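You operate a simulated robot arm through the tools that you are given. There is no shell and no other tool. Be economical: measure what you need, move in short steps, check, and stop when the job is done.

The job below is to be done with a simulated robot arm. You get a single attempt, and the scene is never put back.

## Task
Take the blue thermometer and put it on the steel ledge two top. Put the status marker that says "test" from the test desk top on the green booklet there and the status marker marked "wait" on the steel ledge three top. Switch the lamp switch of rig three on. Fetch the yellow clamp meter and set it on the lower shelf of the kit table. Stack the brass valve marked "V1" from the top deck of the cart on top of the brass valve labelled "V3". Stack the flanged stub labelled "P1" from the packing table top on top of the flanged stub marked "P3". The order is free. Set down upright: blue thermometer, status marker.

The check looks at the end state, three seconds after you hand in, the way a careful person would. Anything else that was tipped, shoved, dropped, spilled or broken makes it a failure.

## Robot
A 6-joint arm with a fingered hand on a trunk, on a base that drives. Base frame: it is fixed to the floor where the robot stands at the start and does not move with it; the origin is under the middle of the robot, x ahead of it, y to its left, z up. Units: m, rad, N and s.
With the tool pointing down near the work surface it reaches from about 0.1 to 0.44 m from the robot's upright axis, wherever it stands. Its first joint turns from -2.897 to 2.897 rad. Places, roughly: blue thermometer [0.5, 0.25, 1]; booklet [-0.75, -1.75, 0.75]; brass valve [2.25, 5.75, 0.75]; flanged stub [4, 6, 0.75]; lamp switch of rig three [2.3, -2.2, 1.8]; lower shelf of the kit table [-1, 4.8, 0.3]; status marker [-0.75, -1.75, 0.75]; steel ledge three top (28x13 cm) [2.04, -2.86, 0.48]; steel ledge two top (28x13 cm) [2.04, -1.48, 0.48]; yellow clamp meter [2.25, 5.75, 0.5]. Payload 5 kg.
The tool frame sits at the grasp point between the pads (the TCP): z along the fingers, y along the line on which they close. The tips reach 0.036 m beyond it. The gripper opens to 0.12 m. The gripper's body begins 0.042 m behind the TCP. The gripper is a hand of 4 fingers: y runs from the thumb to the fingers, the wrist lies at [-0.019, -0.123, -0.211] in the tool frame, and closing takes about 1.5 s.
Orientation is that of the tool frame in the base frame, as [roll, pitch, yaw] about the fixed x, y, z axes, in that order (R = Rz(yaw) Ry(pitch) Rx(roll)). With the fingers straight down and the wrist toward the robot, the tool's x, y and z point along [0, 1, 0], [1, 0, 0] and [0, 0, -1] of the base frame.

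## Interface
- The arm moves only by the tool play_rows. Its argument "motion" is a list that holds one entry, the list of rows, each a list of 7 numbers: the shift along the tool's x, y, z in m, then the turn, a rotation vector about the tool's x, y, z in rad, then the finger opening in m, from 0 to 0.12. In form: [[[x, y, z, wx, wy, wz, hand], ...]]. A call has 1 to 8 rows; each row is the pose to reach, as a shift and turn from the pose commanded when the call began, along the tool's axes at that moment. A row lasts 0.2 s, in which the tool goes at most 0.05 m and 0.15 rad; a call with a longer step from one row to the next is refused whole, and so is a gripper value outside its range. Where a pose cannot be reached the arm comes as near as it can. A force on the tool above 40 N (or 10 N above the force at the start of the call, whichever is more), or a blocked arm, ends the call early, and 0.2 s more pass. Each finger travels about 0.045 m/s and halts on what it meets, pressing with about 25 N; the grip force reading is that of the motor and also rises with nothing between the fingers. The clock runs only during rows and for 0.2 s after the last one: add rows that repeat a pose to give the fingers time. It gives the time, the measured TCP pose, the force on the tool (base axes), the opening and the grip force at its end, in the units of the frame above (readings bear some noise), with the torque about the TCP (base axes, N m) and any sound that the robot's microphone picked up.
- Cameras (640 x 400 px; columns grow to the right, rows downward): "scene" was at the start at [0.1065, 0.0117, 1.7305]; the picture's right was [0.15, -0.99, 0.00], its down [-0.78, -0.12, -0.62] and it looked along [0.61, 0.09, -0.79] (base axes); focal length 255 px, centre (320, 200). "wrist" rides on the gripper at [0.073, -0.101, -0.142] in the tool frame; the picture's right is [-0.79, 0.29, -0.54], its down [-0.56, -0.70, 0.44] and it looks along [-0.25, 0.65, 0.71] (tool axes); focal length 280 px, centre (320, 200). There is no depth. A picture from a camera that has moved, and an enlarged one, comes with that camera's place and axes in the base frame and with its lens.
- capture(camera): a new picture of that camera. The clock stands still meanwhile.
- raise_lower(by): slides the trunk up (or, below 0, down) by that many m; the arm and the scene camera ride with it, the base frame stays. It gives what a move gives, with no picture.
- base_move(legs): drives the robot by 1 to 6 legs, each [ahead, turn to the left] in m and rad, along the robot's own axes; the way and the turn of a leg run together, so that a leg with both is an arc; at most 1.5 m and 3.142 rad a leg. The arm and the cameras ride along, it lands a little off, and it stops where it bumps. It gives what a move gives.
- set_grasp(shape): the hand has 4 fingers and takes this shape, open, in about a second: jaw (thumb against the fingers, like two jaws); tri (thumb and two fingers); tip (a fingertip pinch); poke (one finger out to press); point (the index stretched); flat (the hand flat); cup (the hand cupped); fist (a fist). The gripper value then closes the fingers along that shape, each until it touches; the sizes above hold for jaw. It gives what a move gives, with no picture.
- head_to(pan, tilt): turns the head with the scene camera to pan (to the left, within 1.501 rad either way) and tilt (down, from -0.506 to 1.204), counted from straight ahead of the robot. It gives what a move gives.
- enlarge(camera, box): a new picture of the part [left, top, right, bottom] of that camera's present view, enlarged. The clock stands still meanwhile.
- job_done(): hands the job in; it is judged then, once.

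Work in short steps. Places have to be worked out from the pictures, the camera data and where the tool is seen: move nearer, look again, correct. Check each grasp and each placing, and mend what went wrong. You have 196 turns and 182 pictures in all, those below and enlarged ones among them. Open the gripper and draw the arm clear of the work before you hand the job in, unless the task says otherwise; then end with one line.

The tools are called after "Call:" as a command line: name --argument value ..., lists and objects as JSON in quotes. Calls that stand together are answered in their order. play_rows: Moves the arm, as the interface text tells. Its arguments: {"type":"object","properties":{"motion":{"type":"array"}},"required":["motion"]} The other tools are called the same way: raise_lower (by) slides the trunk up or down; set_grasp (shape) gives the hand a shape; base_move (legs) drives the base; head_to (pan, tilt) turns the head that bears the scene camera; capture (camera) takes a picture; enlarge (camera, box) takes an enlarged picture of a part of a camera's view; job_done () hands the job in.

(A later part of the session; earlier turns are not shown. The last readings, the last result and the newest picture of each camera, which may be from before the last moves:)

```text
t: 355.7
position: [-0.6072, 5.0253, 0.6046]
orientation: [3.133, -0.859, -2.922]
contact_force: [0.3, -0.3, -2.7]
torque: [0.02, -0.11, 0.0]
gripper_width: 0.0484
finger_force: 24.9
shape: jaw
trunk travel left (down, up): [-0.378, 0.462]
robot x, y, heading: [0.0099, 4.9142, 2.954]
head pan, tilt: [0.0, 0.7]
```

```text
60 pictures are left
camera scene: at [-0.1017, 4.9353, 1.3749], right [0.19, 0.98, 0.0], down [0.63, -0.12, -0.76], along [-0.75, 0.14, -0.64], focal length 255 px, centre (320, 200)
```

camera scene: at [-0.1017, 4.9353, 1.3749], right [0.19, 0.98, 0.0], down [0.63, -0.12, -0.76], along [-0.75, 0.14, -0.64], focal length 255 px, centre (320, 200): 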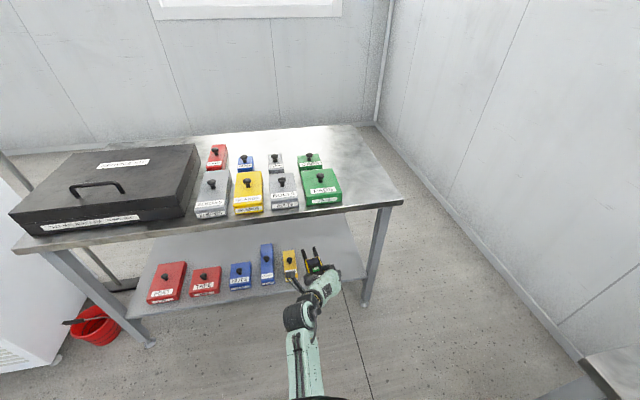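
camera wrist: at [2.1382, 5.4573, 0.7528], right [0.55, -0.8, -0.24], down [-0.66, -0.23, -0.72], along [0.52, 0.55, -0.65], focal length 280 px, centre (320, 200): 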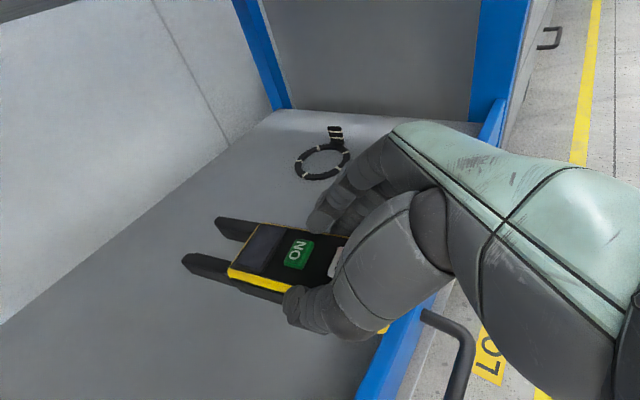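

Free spot centre ≈ y 5.13. Shift right 0.1 with the arm, then drive 0.15 closer and look.

Call:
play_rows --motion '[[[0, 0.035, 0, 0, 0, 0, 0.035], [0, 0.07, 0, 0, 0, 0, 0.035], [0, 0.1, 0, 0, 0, 0, 0.035], [0, 0.1, 0, 0, 0, 0, 0.035]]]'

Call:
base_move --legs '[[0.14, 0]]'

Call:
capture --camera "wrist"

Call:
capture --camera "scene"

```text
t: 356.7
position: [-0.6287, 5.1254, 0.603]
orientation: [3.13, -0.858, -2.918]
contact_force: [-0.4, -0.1, -2.8]
torque: [0.0, -0.07, 0.02]
gripper_width: 0.0482
finger_force: 25.5
shape: jaw
trunk travel left (down, up): [-0.378, 0.462]
robot x, y, heading: [0.0086, 4.913, 2.959]
head pan, tilt: [0.0, 0.7]
```

```text
t: 358.1
position: [-0.7694, 5.1524, 0.6039]
orientation: [3.14, -0.859, -2.927]
contact_force: [-0.6, 0.1, -2.5]
torque: [-0.01, -0.05, -0.02]
gripper_width: 0.0481
finger_force: 24.6
shape: jaw
trunk travel left (down, up): [-0.378, 0.462]
robot x, y, heading: [-0.1346, 4.9399, 2.952]
head pan, tilt: [0.0, 0.7]
```

```text
59 pictures are left
camera wrist: at [-0.6873, 5.0662, 0.7512], right [0.84, 0.48, -0.24], down [0.18, -0.67, -0.72], along [-0.51, 0.56, -0.66], focal length 280 px, centre (320, 200)
```

wrist: 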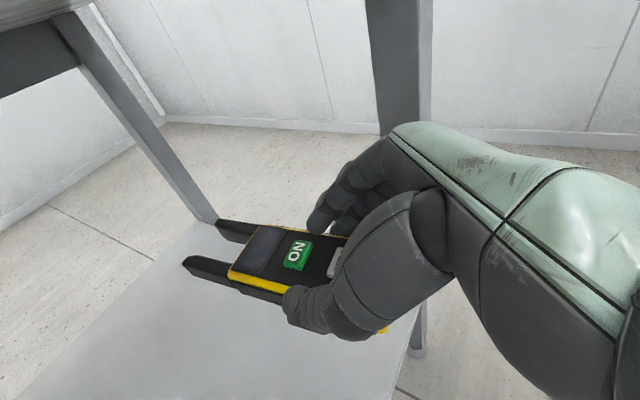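

```text
58 pictures are left
camera scene: at [-0.2434, 4.9628, 1.3748], right [0.19, 0.98, 0.0], down [0.63, -0.12, -0.76], along [-0.75, 0.14, -0.65], focal length 255 px, centre (320, 200)
```

scene: 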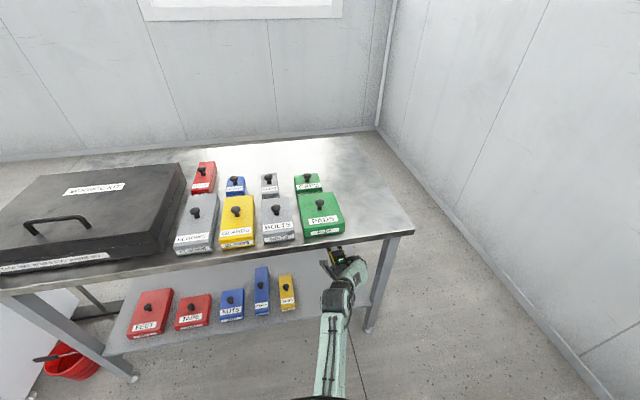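

Lower the trunk 0.22 beside the free area, then move forward onto the shelf.

Call:
raise_lower --by -0.21

Call:
play_rows --motion '[[[0.025, 0, 0.028, 0, 0, 0, 0.035], [0.05, 0, 0.057, 0, 0, 0, 0.035], [0.075, 0, 0.086, 0, 0, 0, 0.035], [0.075, 0, 0.086, 0, 0, 0, 0.035]]]'

Call:
capture --camera "wrist"

```text
t: 360.4
position: [-0.7681, 5.1533, 0.394]
orientation: [3.133, -0.858, -2.923]
contact_force: [0.3, 0.7, -1.5]
torque: [-0.01, -0.13, 0.0]
gripper_width: 0.0479
finger_force: 24.6
shape: jaw
trunk travel left (down, up): [-0.168, 0.672]
robot x, y, heading: [-0.1278, 4.9426, 2.951]
head pan, tilt: [0.0, 0.7]
```

```text
t: 361.4
position: [-0.8831, 5.1276, 0.3918]
orientation: [3.137, -0.859, -2.926]
contact_force: [0.0, -0.3, -1.8]
torque: [0.0, -0.1, 0.02]
gripper_width: 0.0478
finger_force: 24.4
shape: jaw
trunk travel left (down, up): [-0.168, 0.672]
robot x, y, heading: [-0.1341, 4.9394, 2.948]
head pan, tilt: [0.0, 0.7]
```

```text
57 pictures are left
camera wrist: at [-0.8008, 5.0412, 0.5405], right [0.84, 0.48, -0.24], down [0.18, -0.67, -0.72], along [-0.51, 0.56, -0.65], focal length 280 px, centre (320, 200)
```

wrist: 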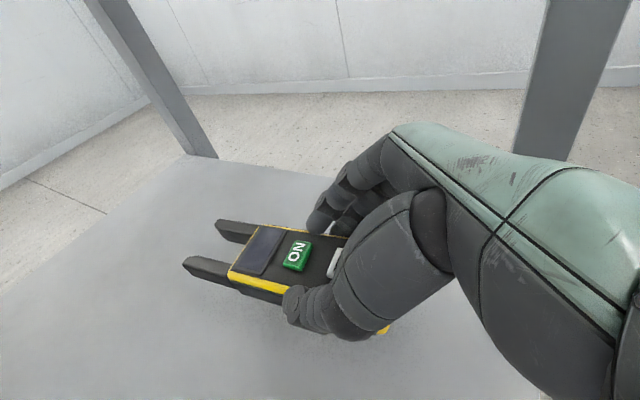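

Over the free area. Descend straight down with force checks.

Call:
play_rows --motion '[[[-0.0076, 0, 0.0065, 0, 0, 0, 0.035], [-0.0151, 0, 0.0131, 0, 0, 0, 0.035], [-0.0242, 0, 0.0209, 0, 0, 0, 0.035], [-0.0242, 0, 0.0209, 0, 0, 0, 0.035]]]'

Call:
play_rows --motion '[[[-0.0023, 0, 0.002, 0, 0, 0, 0.035], [-0.0045, 0, 0.0039, 0, 0, 0, 0.035], [-0.0045, 0, 0.0039, 0, 0, 0, 0.035]]]'

```text
t: 362.4
position: [-0.8816, 5.1275, 0.3599]
orientation: [3.134, -0.859, -2.923]
contact_force: [0.8, 0.2, -3.1]
torque: [0.04, -0.1, -0.02]
gripper_width: 0.0479
finger_force: 24.8
shape: jaw
trunk travel left (down, up): [-0.168, 0.672]
robot x, y, heading: [-0.1332, 4.9359, 2.952]
head pan, tilt: [0.0, 0.7]
```

```text
t: 363.2
position: [-0.8813, 5.1282, 0.3548]
orientation: [3.135, -0.86, -2.923]
contact_force: [0.7, -0.7, -2.4]
torque: [0.02, -0.09, 0.0]
gripper_width: 0.048
finger_force: 25.3
shape: jaw
trunk travel left (down, up): [-0.168, 0.672]
robot x, y, heading: [-0.1335, 4.9416, 2.946]
head pan, tilt: [0.0, 0.7]
```

Call:
play_rows --motion '[[[-0.0023, 0, 0.002, 0, 0, 0, 0.035], [-0.0045, 0, 0.0039, 0, 0, 0, 0.035], [-0.0045, 0, 0.0039, 0, 0, 0, 0.035]]]'

Call:
play_rows --motion '[[[-0.0023, 0, 0.002, 0, 0, 0, 0.035], [-0.0045, 0, 0.0039, 0, 0, 0, 0.035], [-0.0045, 0, 0.0039, 0, 0, 0, 0.035]]]'

Call:
capture --camera "wrist"

```text
t: 364.0
position: [-0.8796, 5.1282, 0.3511]
orientation: [3.136, -0.861, -2.924]
contact_force: [0.7, 2.8, 2.9]
torque: [0.21, 0.04, -0.07]
gripper_width: 0.048
finger_force: 24.7
shape: jaw
trunk travel left (down, up): [-0.168, 0.672]
robot x, y, heading: [-0.1289, 4.9394, 2.952]
head pan, tilt: [0.0, 0.7]
```

```text
t: 364.8
position: [-0.88, 5.128, 0.3492]
orientation: [3.127, -0.867, -2.916]
contact_force: [9.9, -0.1, 26.7]
torque: [0.4, 0.3, 0.01]
gripper_width: 0.0481
finger_force: 24.8
shape: jaw
trunk travel left (down, up): [-0.168, 0.672]
robot x, y, heading: [-0.1304, 4.9384, 2.951]
head pan, tilt: [0.0, 0.7]
```

```text
56 pictures are left
camera wrist: at [-0.7972, 5.0416, 0.4972], right [0.84, 0.48, -0.25], down [0.17, -0.67, -0.72], along [-0.51, 0.56, -0.65], focal length 280 px, centre (320, 200)
```

wrist: 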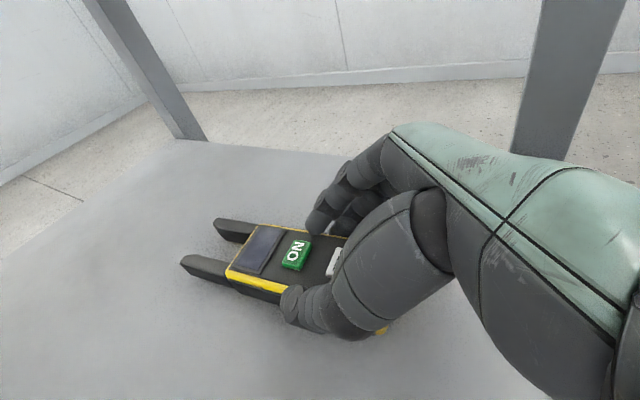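

Contact. Ease up 4 mm and open, then withdraw diagonally.

Call:
play_rows --motion '[[[0.003, 0, -0.0026, 0, 0, 0, 0.045], [0.003, 0, -0.0026, 0, 0, 0, 0.055], [0.003, 0, -0.0026, 0, 0, 0, 0.065], [0.003, 0, -0.0026, 0, 0, 0, 0.08], [0.003, 0, -0.0026, 0, 0, 0, 0.09], [0.003, 0, -0.0026, 0, 0, 0, 0.1], [0.003, 0, -0.0026, 0, 0, 0, 0.1]]]'

Call:
play_rows --motion '[[[0, 0, -0.03, 0, 0, 0, 0.1], [0, 0, -0.07, 0, 0, 0, 0.1], [-0.02, 0, -0.11, 0, 0, 0, 0.1], [-0.05, 0, -0.14, 0, 0, 0, 0.1], [-0.08, 0, -0.17, 0, 0, 0, 0.1], [-0.08, 0, -0.17, 0, 0, 0, 0.1]]]'

Call:
capture --camera "wrist"

```text
t: 366.4
position: [-0.8786, 5.1291, 0.3483]
orientation: [3.134, -0.858, -2.922]
contact_force: [0.4, -3.5, 10.2]
torque: [0.41, 0.1, 0.0]
gripper_width: 0.0996
finger_force: 0.1
shape: jaw
trunk travel left (down, up): [-0.168, 0.672]
robot x, y, heading: [-0.1308, 4.9414, 2.954]
head pan, tilt: [0.0, 0.7]
```

```text
t: 367.8
position: [-0.6997, 5.1704, 0.3989]
orientation: [3.133, -0.86, -2.923]
contact_force: [-0.4, 0.5, -1.3]
torque: [-0.01, 0.01, -0.01]
gripper_width: 0.0997
finger_force: 0.0
shape: jaw
trunk travel left (down, up): [-0.168, 0.672]
robot x, y, heading: [-0.1274, 4.9376, 2.952]
head pan, tilt: [0.0, 0.7]
```

```text
55 pictures are left
camera wrist: at [-0.6185, 5.0832, 0.5487], right [0.84, 0.48, -0.24], down [0.18, -0.67, -0.72], along [-0.51, 0.56, -0.65], focal length 280 px, centre (320, 200)
```

wrist: 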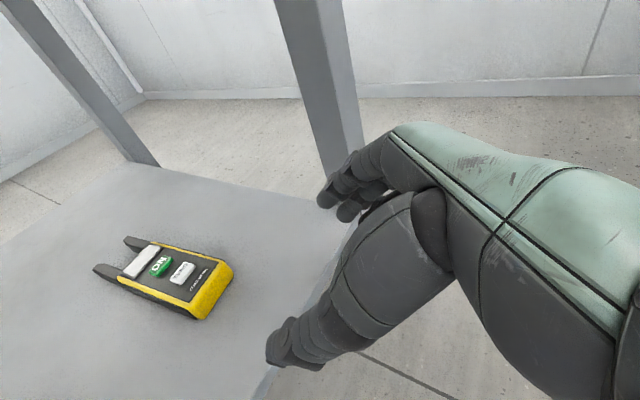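

The meter lies on the lower shelf. Back out, then restore the tool-down orientation and raise the trunk.

Call:
base_move --legs '[[-0.4, 0]]'

Call:
raise_lower --by 0.4

Call:
play_rows --motion '[[[0, 0, 0, 0, -0.14, 0, 0.1], [0, 0, 0, 0, -0.28, 0, 0.1], [0, 0, 0, 0, -0.42, 0, 0.1], [0, 0, 0, 0, -0.56, 0, 0.1], [0, 0, 0, 0, -0.7, 0, 0.1], [0, 0, 0, 0, -0.84, 0, 0.1], [0, 0, 0, 0, -0.86, 0, 0.1]]]'

Call:
play_rows --motion '[[[0, 0, 0, 0, 0, -0.146, 0.1], [0, 0, 0, 0, 0, -0.292, 0.1], [0, 0, 0, 0, 0, -0.438, 0.1], [0, 0, 0, 0, 0, -0.584, 0.1], [0, 0, 0, 0, 0, -0.73, 0.1], [0, 0, 0, 0, 0, -0.876, 0.1], [0, 0, 0, 0, 0, -1.022, 0.1], [0, 0, 0, 0, 0, -1.168, 0.1]]]'

Call:
capture --camera "scene"

```text
t: 370.5
position: [-0.3058, 5.098, 0.3996]
orientation: [3.135, -0.858, -2.933]
contact_force: [0.3, 0.2, -0.8]
torque: [0.01, 0.02, 0.02]
gripper_width: 0.0995
finger_force: 0.1
shape: jaw
trunk travel left (down, up): [-0.168, 0.672]
robot x, y, heading: [0.2626, 4.8673, 2.941]
head pan, tilt: [0.0, 0.7]
```

```text
t: 374.3
position: [-0.3059, 5.0983, 0.7997]
orientation: [3.135, -0.857, -2.932]
contact_force: [0.6, 0.2, 0.2]
torque: [0.0, -0.02, -0.04]
gripper_width: 0.0999
finger_force: 0.0
shape: jaw
trunk travel left (down, up): [-0.568, 0.272]
robot x, y, heading: [0.2665, 4.8641, 2.939]
head pan, tilt: [0.0, 0.7]
```

```text
t: 375.9
position: [-0.3048, 5.0972, 0.8003]
orientation: [3.136, 0.003, -2.938]
contact_force: [-0.2, -0.6, 0.8]
torque: [0.01, 0.02, 0.0]
gripper_width: 0.0998
finger_force: 0.1
shape: jaw
trunk travel left (down, up): [-0.568, 0.272]
robot x, y, heading: [0.2602, 4.866, 2.943]
head pan, tilt: [0.0, 0.7]
```

```text
t: 377.7
position: [-0.3068, 5.0989, 0.8001]
orientation: [3.14, 0.006, -1.767]
contact_force: [0.7, -0.1, 0.3]
torque: [-0.01, 0.03, 0.01]
gripper_width: 0.0996
finger_force: 0.1
shape: jaw
trunk travel left (down, up): [-0.568, 0.272]
robot x, y, heading: [0.2605, 4.8626, 2.942]
head pan, tilt: [0.0, 0.7]
```

```text
54 pictures are left
camera scene: at [0.1511, 4.8867, 1.5649], right [0.2, 0.98, 0.0], down [0.63, -0.13, -0.76], along [-0.75, 0.15, -0.64], focal length 255 px, centre (320, 200)
```

scene: 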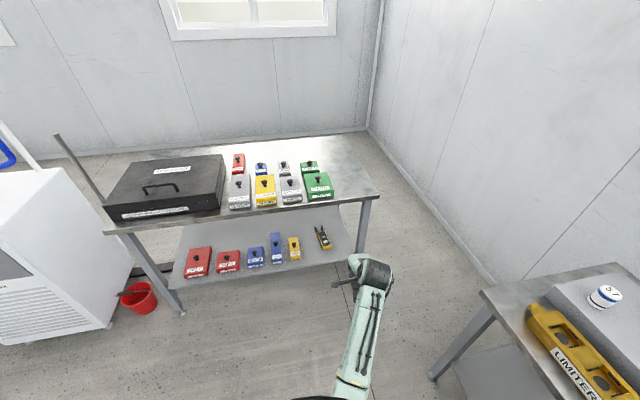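

Meter visible on the shelf. Raise, turn around to the left and drive east toward the packing table.

Call:
raise_lower --by 0.2

Call:
base_move --legs '[[0, 1.7], [0, 1.6], [1.5, 0], [1.0, 0]]'

Call:
head_to --pan 0.4 --tilt 0.4

Call:
capture --camera "scene"

```text
t: 379.9
position: [-0.306, 5.0982, 0.9997]
orientation: [3.139, 0.006, -1.771]
contact_force: [0.4, 0.4, 0.4]
torque: [-0.01, -0.01, 0.0]
gripper_width: 0.0997
finger_force: 0.1
shape: jaw
trunk travel left (down, up): [-0.768, 0.072]
robot x, y, heading: [0.264, 4.86, 2.942]
head pan, tilt: [0.0, 0.7]
```

```text
t: 402.9
position: [3.3674, 4.7163, 1.0006]
orientation: [3.139, 0.006, 1.561]
contact_force: [-0.3, 0.0, 0.6]
torque: [-0.03, -0.02, 0.01]
gripper_width: 0.0994
finger_force: 0.1
shape: jaw
trunk travel left (down, up): [-0.768, 0.072]
robot x, y, heading: [2.7641, 4.8443, -0.011]
head pan, tilt: [0.0, 0.7]
```

```text
t: 403.8
position: [3.3671, 4.7169, 1.0012]
orientation: [3.14, 0.005, 1.559]
contact_force: [-0.9, -0.4, 1.1]
torque: [-0.04, 0.0, -0.01]
gripper_width: 0.1
finger_force: 0.2
shape: jaw
trunk travel left (down, up): [-0.768, 0.072]
robot x, y, heading: [2.7651, 4.8407, -0.01]
head pan, tilt: [0.4, 0.4]
```

```text
53 pictures are left
camera scene: at [2.8834, 4.876, 1.7917], right [0.38, -0.93, 0.0], down [-0.36, -0.15, -0.92], along [0.85, 0.35, -0.39], focal length 255 px, centre (320, 200)
```

scene: 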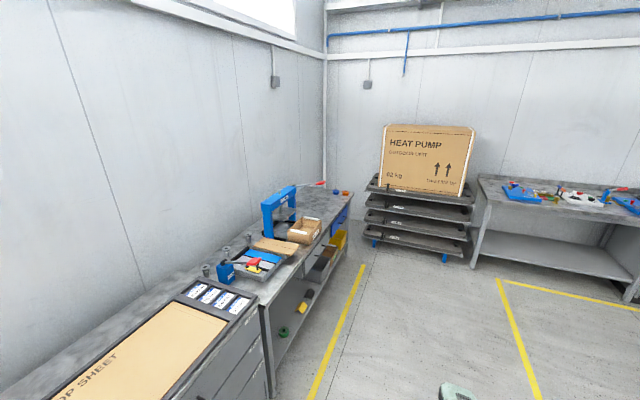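

Call:
enlarge --camera "scene" --box '[180, 180, 350, 310]'

```text
3.08 times, centred on (265, 245) of scene
camera zoom: at [2.8834, 4.876, 1.7917], right [0.38, -0.93, 0.0], down [-0.36, -0.15, -0.92], along [0.85, 0.35, -0.39], focal length 785 px, centre (489, 62)
```

zoom: 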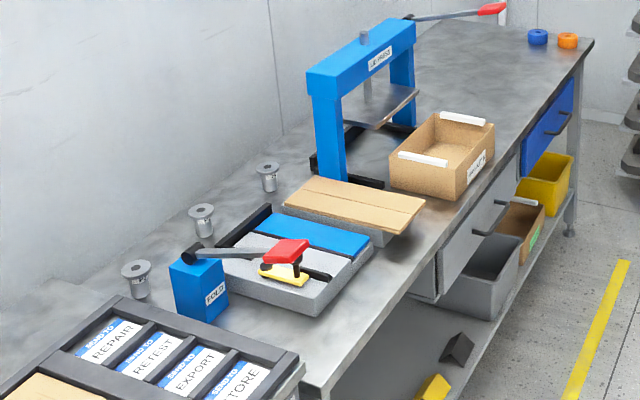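

Three flanged stubs stand at the back of the packing bench, y≈6.0, x≈3.78/4.0/4.2. Drive to (3.95,4.85), turn north.

Call:
base_move --legs '[[1.19, 0], [0, 1.57]]'

Call:
head_to --pan 0 --tilt 0.6

Call:
capture --camera "scene"

Call:
enlarge --camera "scene" --box '[200, 150, 440, 310]'

```text
t: 415.1
position: [4.0593, 5.4451, 0.9999]
orientation: [3.14, 0.005, -3.102]
contact_force: [0.2, -0.3, 0.0]
torque: [0.02, -0.05, -0.01]
gripper_width: 0.0999
finger_force: 0.0
shape: jaw
trunk travel left (down, up): [-0.768, 0.072]
robot x, y, heading: [3.9616, 4.838, 1.614]
head pan, tilt: [0.4, 0.4]
```

```text
t: 416.0
position: [4.06, 5.4458, 1.0]
orientation: [3.141, 0.005, -3.102]
contact_force: [-0.1, 0.2, -0.5]
torque: [-0.05, 0.03, -0.03]
gripper_width: 0.0994
finger_force: 0.0
shape: jaw
trunk travel left (down, up): [-0.768, 0.072]
robot x, y, heading: [3.9646, 4.8381, 1.609]
head pan, tilt: [0.0, 0.6]
```

```text
51 pictures are left
camera scene: at [3.9629, 4.9567, 1.7736], right [1.0, 0.04, 0.0], down [0.02, -0.56, -0.83], along [-0.03, 0.82, -0.56], focal length 255 px, centre (320, 200)
```

scene: 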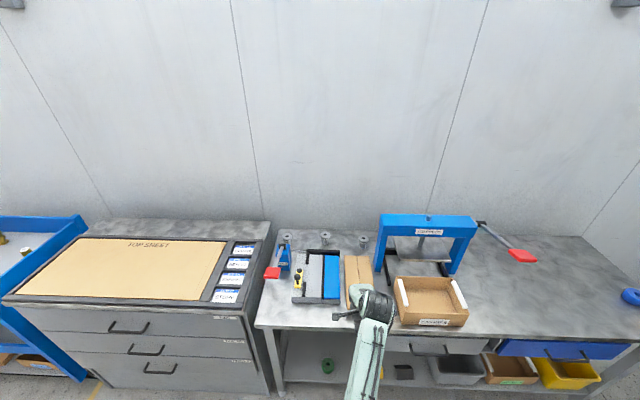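

```text
2.50 times, centred on (320, 230) of scene
camera zoom: at [3.9629, 4.9567, 1.7736], right [1.0, 0.04, 0.0], down [0.02, -0.56, -0.83], along [-0.03, 0.82, -0.56], focal length 638 px, centre (320, 125)
```

zoom: 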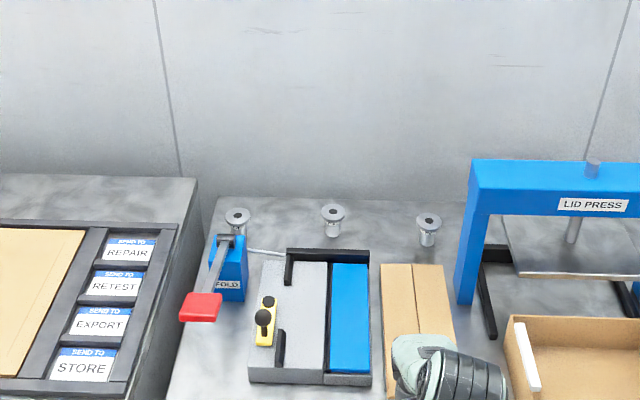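

Call:
enlarge --camera "scene" --box '[275, 220, 380, 260]'

```text
6.10 times, centred on (328, 240) of scene
camera zoom: at [3.9629, 4.9567, 1.7736], right [1.0, 0.04, 0.0], down [0.02, -0.56, -0.83], along [-0.03, 0.82, -0.56], focal length 1555 px, centre (274, -44)
```

zoom: 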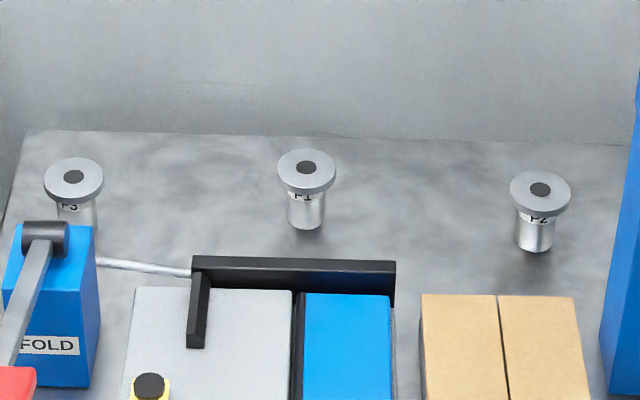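

P3 is at left (≈3.75,5.965), P1 in the middle (≈3.954,5.98), P2 right; table z≈0.785, stubs ≈0.065 tall, flange on top Ø≈0.05. Shift the arm left and drive 0.3 forward.

Call:
play_rows --motion '[[[0.04, 0, 0, 0, 0, 0, 0.1], [0.08, 0, 0, 0, 0, 0, 0.1], [0.11, 0, 0, 0, 0, 0, 0.1], [0.11, 0, 0, 0, 0, 0, 0.1]]]'

Call:
base_move --legs '[[0.3, 0]]'

Call:
capture --camera "wrist"

Call:
enlarge --camera "scene" --box '[220, 220, 420, 350]'

```text
t: 417.0
position: [3.9517, 5.4423, 0.9996]
orientation: [3.141, 0.004, -3.104]
contact_force: [-0.5, -0.5, 0.1]
torque: [0.01, 0.0, 0.0]
gripper_width: 0.0998
finger_force: 0.0
shape: jaw
trunk travel left (down, up): [-0.768, 0.072]
robot x, y, heading: [3.9634, 4.8356, 1.618]
head pan, tilt: [0.0, 0.6]
```

```text
t: 419.2
position: [3.9423, 5.7526, 0.9997]
orientation: [3.14, 0.007, -3.106]
contact_force: [-0.4, 1.0, 0.0]
torque: [-0.02, -0.02, 0.0]
gripper_width: 0.0998
finger_force: 0.1
shape: jaw
trunk travel left (down, up): [-0.768, 0.072]
robot x, y, heading: [3.956, 5.1471, 1.603]
head pan, tilt: [0.0, 0.6]
```

```text
48 pictures are left
camera wrist: at [3.8742, 5.6488, 1.1423], right [0.78, 0.31, 0.55], down [0.59, -0.68, -0.44], along [0.23, 0.66, -0.71], focal length 280 px, centre (320, 200)
```

wrist: 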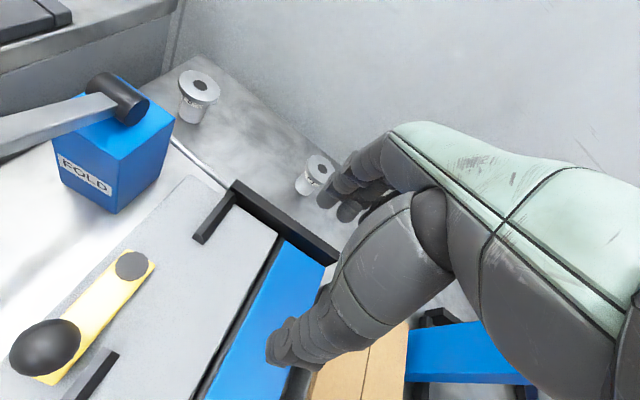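

```text
3.08 times, centred on (320, 285) of scene
camera zoom: at [3.9523, 5.2663, 1.7736], right [1.0, 0.03, 0.0], down [0.02, -0.56, -0.83], along [-0.03, 0.82, -0.56], focal length 785 px, centre (320, -62)
```

zoom: 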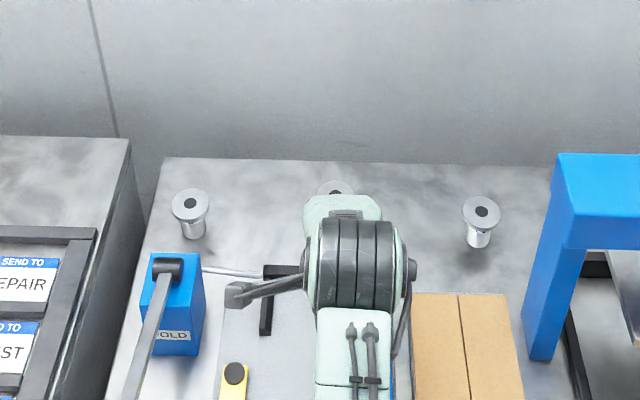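

P1 ≈(3.954,5.982), P3 ≈(3.742,5.959). Move above P1.

Call:
play_rows --motion '[[[-0.005, 0.045, 0, 0, 0, 0, 0.1], [-0.01, 0.09, 0, 0, 0, 0, 0.1], [-0.015, 0.135, 0, 0, 0, 0, 0.1], [-0.02, 0.18, 0, 0, 0, 0, 0.1], [-0.02, 0.228, 0, 0, 0, 0, 0.09], [-0.02, 0.228, 0, 0, 0, 0, 0.09]]]'

Call:
capture --camera "wrist"

```text
t: 420.6
position: [3.9547, 5.9806, 1.0027]
orientation: [3.139, 0.005, -3.107]
contact_force: [-0.7, -1.0, 0.2]
torque: [0.03, 0.0, 0.01]
gripper_width: 0.0902
finger_force: 0.2
shape: jaw
trunk travel left (down, up): [-0.768, 0.072]
robot x, y, heading: [3.9563, 5.1429, 1.602]
head pan, tilt: [0.0, 0.6]
```

```text
46 pictures are left
camera wrist: at [3.886, 5.8762, 1.1445], right [0.78, 0.31, 0.55], down [0.59, -0.68, -0.44], along [0.23, 0.66, -0.71], focal length 280 px, centre (320, 200)
```

wrist: 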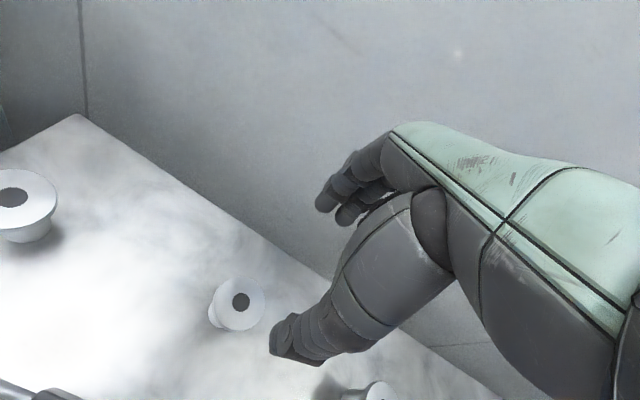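

P1 is ~11 mm nearer; correct and lower 0.09.

Call:
play_rows --motion '[[[0.004, -0.011, 0, 0, 0, 0, 0.09], [0.004, -0.011, 0, 0, 0, 0, 0.09]]]'

Call:
raise_lower --by -0.09

Call:
capture --camera "wrist"

```text
t: 421.2
position: [3.9502, 5.9711, 1.0005]
orientation: [3.14, 0.006, -3.107]
contact_force: [0.2, 0.0, 0.7]
torque: [0.01, 0.0, 0.01]
gripper_width: 0.0902
finger_force: 0.0
shape: jaw
trunk travel left (down, up): [-0.768, 0.072]
robot x, y, heading: [3.9568, 5.146, 1.606]
head pan, tilt: [0.0, 0.6]
```

```text
t: 422.5
position: [3.9497, 5.9707, 0.9107]
orientation: [3.14, 0.006, -3.106]
contact_force: [-0.1, 0.0, 0.4]
torque: [0.03, -0.04, -0.03]
gripper_width: 0.0902
finger_force: 0.0
shape: jaw
trunk travel left (down, up): [-0.678, 0.162]
robot x, y, heading: [3.9546, 5.1483, 1.598]
head pan, tilt: [0.0, 0.6]
```

```text
45 pictures are left
camera wrist: at [3.8822, 5.8667, 1.0543], right [0.78, 0.31, 0.55], down [0.59, -0.68, -0.44], along [0.23, 0.66, -0.71], focal length 280 px, centre (320, 200)
```

wrist: 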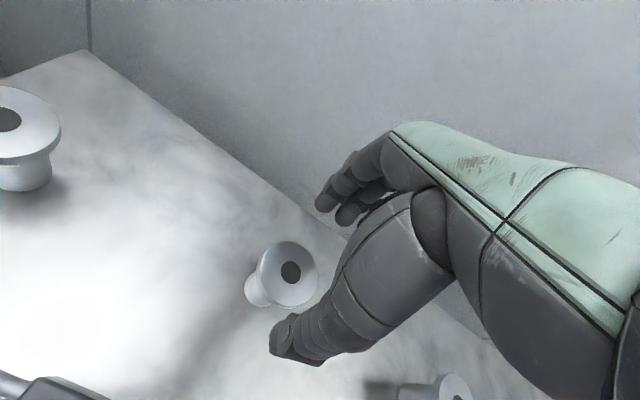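

Aligned at (3.951,5.970). Descend to z≈0.842 and close.

Call:
play_rows --motion '[[[0, 0, 0.025, 0, 0, 0, 0.09], [0, 0, 0.05, 0, 0, 0, 0.09], [0, 0, 0.069, 0, 0, 0, 0.09], [0, 0, 0.069, 0, 0, 0, 0.07], [0, 0, 0.069, 0, 0, 0, 0.05], [0, 0, 0.069, 0, 0, 0, 0.04], [0, 0, 0.069, 0, 0, 0, 0.04], [0, 0, 0.069, 0, 0, 0, 0.04]]]'

Call:
enlarge --camera "wrist" --box '[200, 160, 420, 360]'

```text
t: 424.3
position: [3.9505, 5.9728, 0.8428]
orientation: [-3.141, 0.005, -3.109]
contact_force: [-0.4, -0.8, -0.5]
torque: [0.01, -0.01, -0.03]
gripper_width: 0.0404
finger_force: 0.0
shape: jaw
trunk travel left (down, up): [-0.678, 0.162]
robot x, y, heading: [3.952, 5.1497, 1.601]
head pan, tilt: [0.0, 0.6]
```

```text
2.00 times, centred on (310, 260) of wrist
camera zoom: at [3.8822, 5.8688, 0.9847], right [0.78, 0.31, 0.55], down [0.59, -0.68, -0.44], along [0.23, 0.66, -0.71], focal length 561 px, centre (340, 80)
```

zoom: 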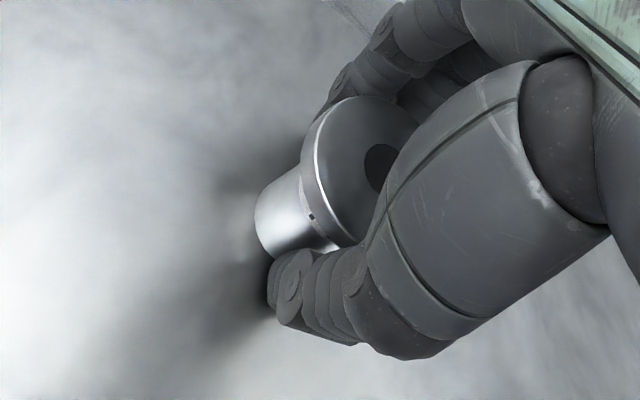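

The fingers wrap under the flange but aren't gripping yet; close further.

Call:
play_rows --motion '[[[0, 0, 0, 0, 0, 0, 0.03], [0, 0, 0, 0, 0, 0, 0.02], [0, 0, 0, 0, 0, 0, 0.02], [0, 0, 0, 0, 0, 0, 0.02], [0, 0, 0, 0, 0, 0, 0.02]]]'

Call:
enlarge --camera "wrist" --box '[200, 160, 420, 360]'

```text
t: 425.5
position: [3.9505, 5.9737, 0.8421]
orientation: [3.142, 0.006, -3.107]
contact_force: [0.3, -0.8, -0.5]
torque: [0.05, 0.01, 0.0]
gripper_width: 0.0238
finger_force: 25.2
shape: jaw
trunk travel left (down, up): [-0.678, 0.162]
robot x, y, heading: [3.9528, 5.1476, 1.609]
head pan, tilt: [0.0, 0.6]
```

```text
2.00 times, centred on (310, 260) of wrist
camera zoom: at [3.8823, 5.8688, 0.9847], right [0.78, 0.31, 0.55], down [0.59, -0.68, -0.44], along [0.23, 0.66, -0.71], focal length 561 px, centre (340, 80)
```

zoom: 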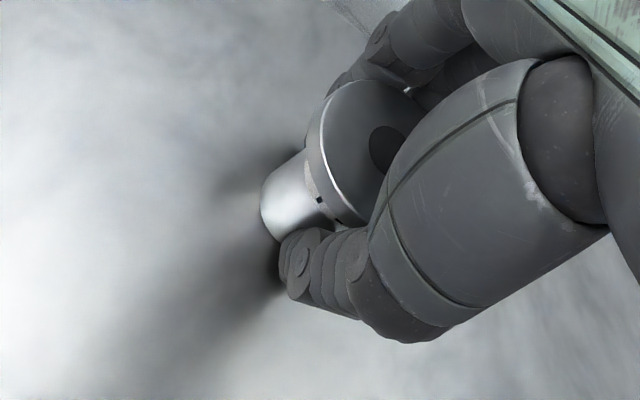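

Gripped on the body. Lift 0.1 and check.

Call:
play_rows --motion '[[[0, 0, -0.03, 0, 0, 0, 0.015], [0, 0, -0.06, 0, 0, 0, 0.015], [0, 0, -0.1, 0, 0, 0, 0.015], [0, 0, -0.13, 0, 0, 0, 0.015], [0, 0, -0.13, 0, 0, 0, 0.015]]]'

Call:
capture --camera "wrist"

Call:
enlarge --camera "wrist" --box '[200, 160, 420, 360]'

```text
t: 426.7
position: [3.9515, 5.9733, 0.9729]
orientation: [-3.141, 0.006, -3.106]
contact_force: [-0.7, 0.7, -1.2]
torque: [-0.01, 0.02, 0.01]
gripper_width: 0.0233
finger_force: 25.1
shape: jaw
trunk travel left (down, up): [-0.678, 0.162]
robot x, y, heading: [3.9544, 5.1471, 1.601]
head pan, tilt: [0.0, 0.6]
```

```text
42 pictures are left
camera wrist: at [3.883, 5.8695, 1.1162], right [0.78, 0.32, 0.55], down [0.59, -0.68, -0.44], along [0.23, 0.66, -0.71], focal length 280 px, centre (320, 200)
```

wrist: 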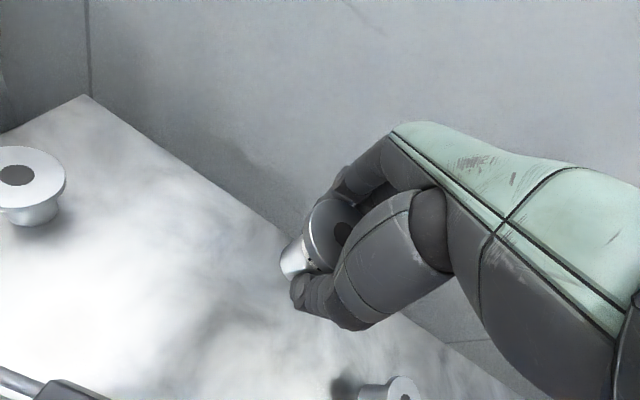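

```text
2.00 times, centred on (310, 260) of wrist
camera zoom: at [3.883, 5.8695, 1.1162], right [0.78, 0.32, 0.55], down [0.59, -0.68, -0.44], along [0.23, 0.66, -0.71], focal length 561 px, centre (340, 80)
```

zoom: 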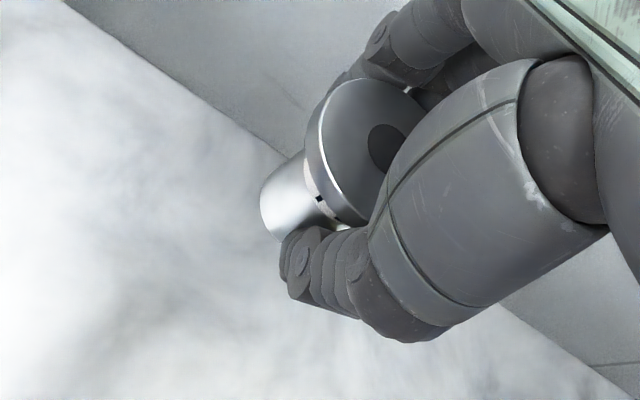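

Held stably; P1's axis is at tool ≈(0.001,0.010). Raise slightly and move over toward P3.

Call:
raise_lower --by 0.05

Call:
play_rows --motion '[[[0.045, -0.004, 0, 0, 0, 0, 0.015], [0.09, -0.008, 0, 0, 0, 0, 0.015], [0.135, -0.012, 0, 0, 0, 0, 0.015], [0.18, -0.016, 0, 0, 0, 0, 0.015], [0.2, -0.016, 0, 0, 0, 0, 0.015], [0.2, -0.016, 0, 0, 0, 0, 0.015]]]'

Call:
capture --camera "wrist"

Call:
capture --camera "scene"

```text
t: 427.6
position: [3.9507, 5.974, 1.023]
orientation: [3.141, 0.006, -3.106]
contact_force: [0.7, 0.7, -2.9]
torque: [-0.01, -0.02, 0.01]
gripper_width: 0.0234
finger_force: 24.9
shape: jaw
trunk travel left (down, up): [-0.728, 0.112]
robot x, y, heading: [3.9548, 5.147, 1.605]
head pan, tilt: [0.0, 0.6]
```

```text
t: 429.0
position: [3.7492, 5.9524, 1.0215]
orientation: [3.141, 0.006, -3.108]
contact_force: [0.1, 0.2, -2.3]
torque: [0.03, 0.03, -0.02]
gripper_width: 0.0235
finger_force: 24.9
shape: jaw
trunk travel left (down, up): [-0.728, 0.112]
robot x, y, heading: [3.9539, 5.1461, 1.61]
head pan, tilt: [0.0, 0.6]
```

```text
40 pictures are left
camera wrist: at [3.6806, 5.849, 1.1651], right [0.78, 0.31, 0.55], down [0.59, -0.68, -0.44], along [0.23, 0.66, -0.71], focal length 280 px, centre (320, 200)
```

wrist: 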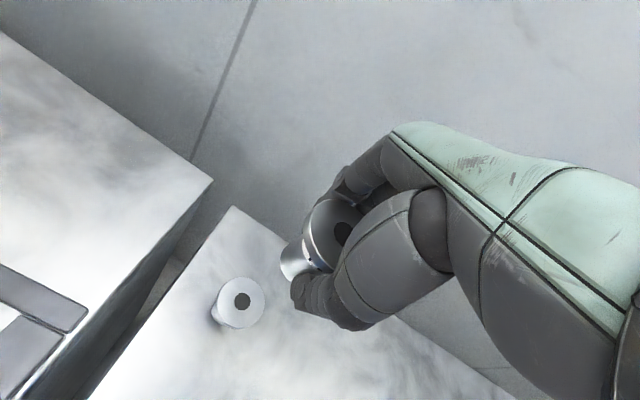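

```text
39 pictures are left
camera scene: at [3.9525, 5.2671, 1.7335], right [1.0, 0.03, 0.0], down [0.02, -0.56, -0.82], along [-0.03, 0.82, -0.57], focal length 255 px, centre (320, 200)
```

scene: 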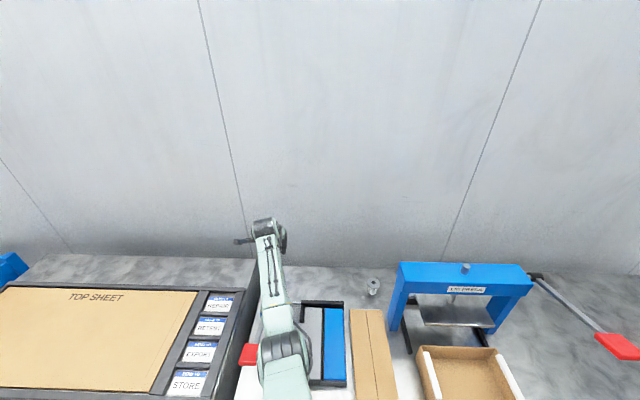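

P3's hole solves to tool (0.001,−0.002) while P1's axis is at (0.001,0.010): shift −0.012 in tool y and descend to a ~20 mm gap.

Call:
play_rows --motion '[[[0, -0.012, 0.02, 0, 0, 0, 0.015], [0, -0.012, 0.05, 0, 0, 0, 0.015], [0, -0.012, 0.08, 0, 0, 0, 0.015], [0, -0.012, 0.09, 0, 0, 0, 0.015], [0, -0.012, 0.09, 0, 0, 0, 0.015]]]'

Call:
enlarge --camera "wrist" --box '[200, 180, 400, 360]'

```text
t: 430.2
position: [3.7511, 5.9374, 0.9321]
orientation: [-3.141, 0.005, -3.108]
contact_force: [0.9, 0.1, -2.3]
torque: [0.01, -0.02, 0.0]
gripper_width: 0.0233
finger_force: 24.6
shape: jaw
trunk travel left (down, up): [-0.728, 0.112]
robot x, y, heading: [3.9533, 5.1496, 1.605]
head pan, tilt: [0.0, 0.6]
```

```text
2.22 times, centred on (300, 270) of wrist
camera zoom: at [3.682, 5.8341, 1.0746], right [0.78, 0.31, 0.55], down [0.59, -0.68, -0.44], along [0.23, 0.66, -0.71], focal length 623 px, centre (364, 44)
```

zoom: 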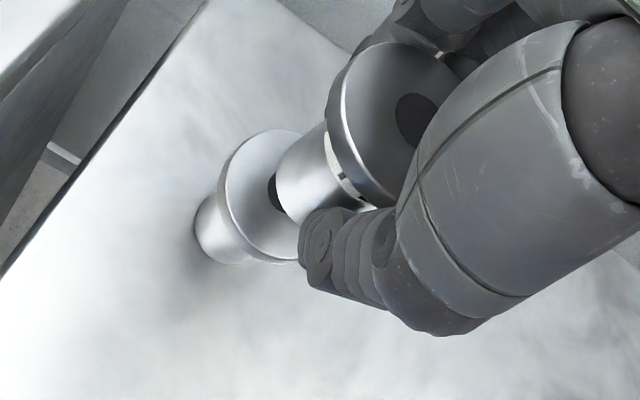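

P1 and P3 axes agree within ~2 mm. Descend 0.018 and then finely.

Call:
play_rows --motion '[[[0, 0.001, 0.01, 0, 0, 0, 0.015], [0, 0.001, 0.018, 0, 0, 0, 0.015], [0, 0.001, 0.018, 0, 0, 0, 0.015]]]'

Call:
enlarge --camera "wrist" --box '[200, 180, 400, 360]'

```text
t: 431.0
position: [3.7517, 5.9408, 0.9141]
orientation: [-3.14, 0.006, -3.107]
contact_force: [-0.2, 0.8, -2.1]
torque: [0.0, -0.04, 0.01]
gripper_width: 0.0234
finger_force: 24.7
shape: jaw
trunk travel left (down, up): [-0.728, 0.112]
robot x, y, heading: [3.955, 5.1483, 1.605]
head pan, tilt: [0.0, 0.6]
```

```text
2.22 times, centred on (300, 270) of wrist
camera zoom: at [3.6827, 5.8369, 1.0573], right [0.78, 0.31, 0.55], down [0.59, -0.68, -0.44], along [0.23, 0.66, -0.71], focal length 623 px, centre (364, 44)
```

zoom: 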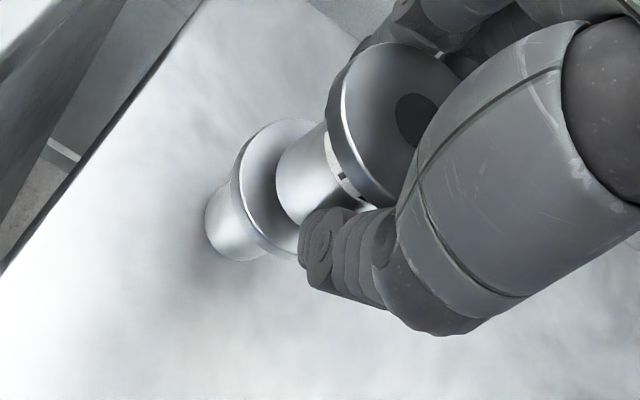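

Good alignment. Lower finely to contact.

Call:
play_rows --motion '[[[0, 0, 0.003, 0, 0, 0, 0.015], [0, 0, 0.005, 0, 0, 0, 0.015], [0, 0, 0.005, 0, 0, 0, 0.015]]]'

Call:
play_rows --motion '[[[0, 0, 0.002, 0, 0, 0, 0.015], [0, 0, 0.003, 0, 0, 0, 0.015], [0, 0, 0.003, 0, 0, 0, 0.015]]]'

```text
t: 431.8
position: [3.7519, 5.9393, 0.909]
orientation: [3.142, 0.006, -3.107]
contact_force: [0.2, 0.7, -3.4]
torque: [0.06, -0.03, -0.03]
gripper_width: 0.0233
finger_force: 25.3
shape: jaw
trunk travel left (down, up): [-0.728, 0.112]
robot x, y, heading: [3.9501, 5.1502, 1.603]
head pan, tilt: [0.0, 0.6]
```

```text
t: 432.6
position: [3.7534, 5.9396, 0.9064]
orientation: [-3.14, 0.005, -3.107]
contact_force: [-1.0, -0.5, -3.0]
torque: [0.02, -0.01, -0.02]
gripper_width: 0.0234
finger_force: 25.1
shape: jaw
trunk travel left (down, up): [-0.728, 0.112]
robot x, y, heading: [3.9543, 5.1497, 1.605]
head pan, tilt: [0.0, 0.6]
```

Call:
play_rows --motion '[[[0, 0, 0.002, 0, 0, 0, 0.015], [0, 0, 0.003, 0, 0, 0, 0.015], [0, 0, 0.003, 0, 0, 0, 0.015]]]'

Call:
play_rows --motion '[[[0, 0, 0.002, 0, 0, 0, 0.015], [0, 0, 0.003, 0, 0, 0, 0.015], [0, 0, 0.003, 0, 0, 0, 0.015]]]'

Call:
enlarge --camera "wrist" --box '[200, 180, 400, 360]'

```text
t: 433.4
position: [3.7532, 5.9403, 0.9015]
orientation: [-3.141, 0.004, -3.106]
contact_force: [0.0, -0.4, -3.1]
torque: [-0.01, -0.01, -0.02]
gripper_width: 0.023
finger_force: 25.6
shape: jaw
trunk travel left (down, up): [-0.728, 0.112]
robot x, y, heading: [3.9527, 5.1513, 1.603]
head pan, tilt: [0.0, 0.6]
```

```text
t: 434.2
position: [3.7531, 5.9385, 0.8997]
orientation: [-3.141, 0.006, -3.104]
contact_force: [-0.3, -0.2, -2.9]
torque: [0.02, -0.02, -0.01]
gripper_width: 0.0233
finger_force: 25.4
shape: jaw
trunk travel left (down, up): [-0.728, 0.112]
robot x, y, heading: [3.9527, 5.149, 1.604]
head pan, tilt: [0.0, 0.6]
```

```text
2.22 times, centred on (300, 270) of wrist
camera zoom: at [3.6844, 5.8358, 1.0432], right [0.78, 0.31, 0.55], down [0.59, -0.68, -0.44], along [0.23, 0.66, -0.71], focal length 623 px, centre (364, 44)
```

zoom: 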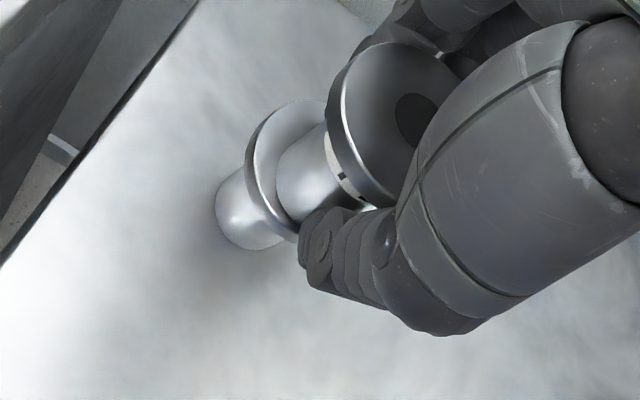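

Nearly concentric; small +2 mm correction and continue down.

Call:
play_rows --motion '[[[0.001, 0.002, 0.002, 0, 0, 0, 0.015], [0.001, 0.002, 0.003, 0, 0, 0, 0.015], [0.001, 0.002, 0.003, 0, 0, 0, 0.015]]]'

Call:
play_rows --motion '[[[0, 0, 0.002, 0, 0, 0, 0.015], [0, 0, 0.003, 0, 0, 0, 0.015], [0, 0, 0.003, 0, 0, 0, 0.015]]]'

```text
t: 435.0
position: [3.7517, 5.9412, 0.8989]
orientation: [3.138, 0.004, -3.105]
contact_force: [1.3, -0.9, 7.5]
torque: [0.15, 0.02, 0.0]
gripper_width: 0.0236
finger_force: 24.9
shape: jaw
trunk travel left (down, up): [-0.728, 0.112]
robot x, y, heading: [3.9537, 5.1466, 1.607]
head pan, tilt: [0.0, 0.6]
```

```text
t: 435.8
position: [3.7514, 5.9408, 0.8986]
orientation: [3.135, 0.004, -3.109]
contact_force: [2.8, 0.4, 17.6]
torque: [0.12, 0.0, -0.02]
gripper_width: 0.0242
finger_force: 24.5
shape: jaw
trunk travel left (down, up): [-0.728, 0.112]
robot x, y, heading: [3.9512, 5.1467, 1.601]
head pan, tilt: [0.0, 0.6]
```

Contact at 0.899. Check the alignment before release.

Call:
enlarge --camera "wrist" --box '[220, 190, 380, 330]'

```text
2.86 times, centred on (300, 260) of wrist
camera zoom: at [3.6834, 5.836, 1.0408], right [0.78, 0.31, 0.55], down [0.58, -0.68, -0.45], along [0.23, 0.67, -0.71], focal length 801 px, centre (377, 29)
```

zoom: 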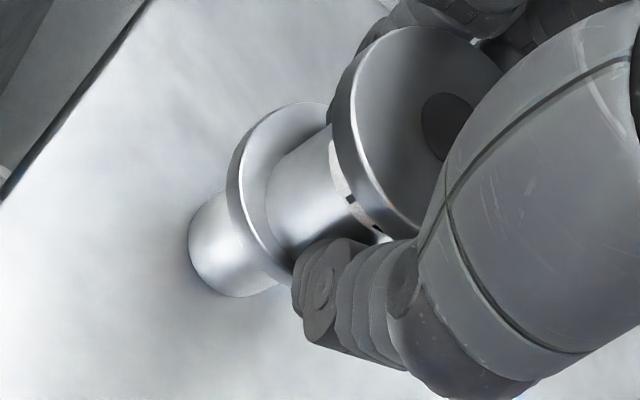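

Seated concentric. Ease up, open gradually while re-centring the hand, then rise.

Call:
play_rows --motion '[[[0, 0, -0.003, 0, 0, 0, 0.02], [0, 0, -0.004, 0, 0, 0, 0.028], [0, 0, -0.004, 0, 0, 0, 0.036], [0, 0, -0.004, 0, 0, 0, 0.045], [0, 0.003, -0.004, 0, 0, 0, 0.055], [0, 0.006, -0.004, 0, 0, 0, 0.065], [0, 0.009, -0.004, 0, 0, 0, 0.075], [0, 0.009, -0.004, 0, 0, 0, 0.085]]]'

Call:
enlarge --camera "wrist" --box '[200, 160, 400, 340]'

```text
t: 437.6
position: [3.7499, 5.9496, 0.8993]
orientation: [3.141, 0.006, -3.109]
contact_force: [0.0, -0.2, 0.2]
torque: [0.03, 0.0, 0.0]
gripper_width: 0.0844
finger_force: 0.0
shape: jaw
trunk travel left (down, up): [-0.728, 0.112]
robot x, y, heading: [3.9544, 5.1513, 1.606]
head pan, tilt: [0.0, 0.6]
```

```text
2.22 times, centred on (300, 250) of wrist
camera zoom: at [3.6829, 5.8462, 1.0415], right [0.78, 0.31, 0.55], down [0.59, -0.68, -0.44], along [0.23, 0.66, -0.71], focal length 623 px, centre (364, 89)
```

zoom: 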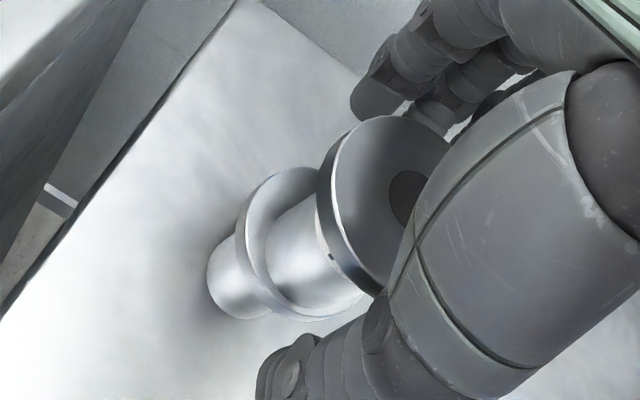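

Stacked and stable. Rise straight up.

Call:
play_rows --motion '[[[0, 0, 0, 0, 0, 0, 0.09], [0, 0, -0.015, 0, 0, 0, 0.09], [0, 0, -0.04, 0, 0, 0, 0.09], [0, 0, -0.08, 0, 0, 0, 0.09], [0, 0, -0.12, 0, 0, 0, 0.09], [0, 0, -0.12, 0, 0, 0, 0.09]]]'

Call:
raise_lower --by 0.1

Call:
capture --camera "wrist"

```text
t: 439.0
position: [3.7525, 5.9509, 1.0165]
orientation: [-3.141, 0.005, -3.107]
contact_force: [0.5, 0.0, 0.5]
torque: [0.01, 0.02, -0.02]
gripper_width: 0.0898
finger_force: 0.1
shape: jaw
trunk travel left (down, up): [-0.728, 0.112]
robot x, y, heading: [3.9528, 5.1434, 1.602]
head pan, tilt: [0.0, 0.6]
```

```text
t: 440.3
position: [3.7527, 5.9505, 1.1177]
orientation: [3.141, 0.005, -3.106]
contact_force: [0.4, 0.1, 0.5]
torque: [-0.03, -0.03, 0.03]
gripper_width: 0.0895
finger_force: 0.0
shape: jaw
trunk travel left (down, up): [-0.828, 0.012]
robot x, y, heading: [3.9558, 5.1448, 1.603]
head pan, tilt: [0.0, 0.6]
```

```text
33 pictures are left
camera wrist: at [3.6842, 5.8473, 1.2599], right [0.78, 0.31, 0.55], down [0.59, -0.68, -0.44], along [0.23, 0.66, -0.71], focal length 280 px, centre (320, 200)
```

wrist: 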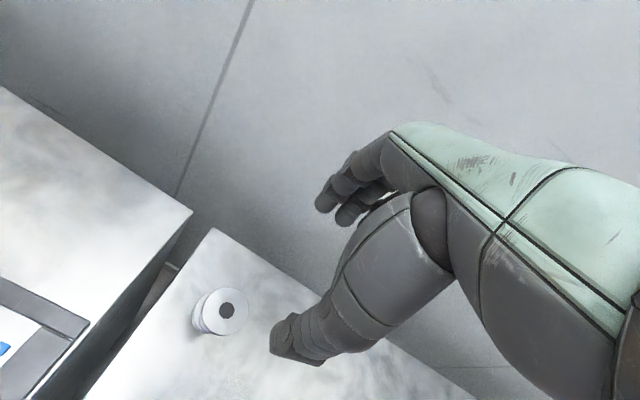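

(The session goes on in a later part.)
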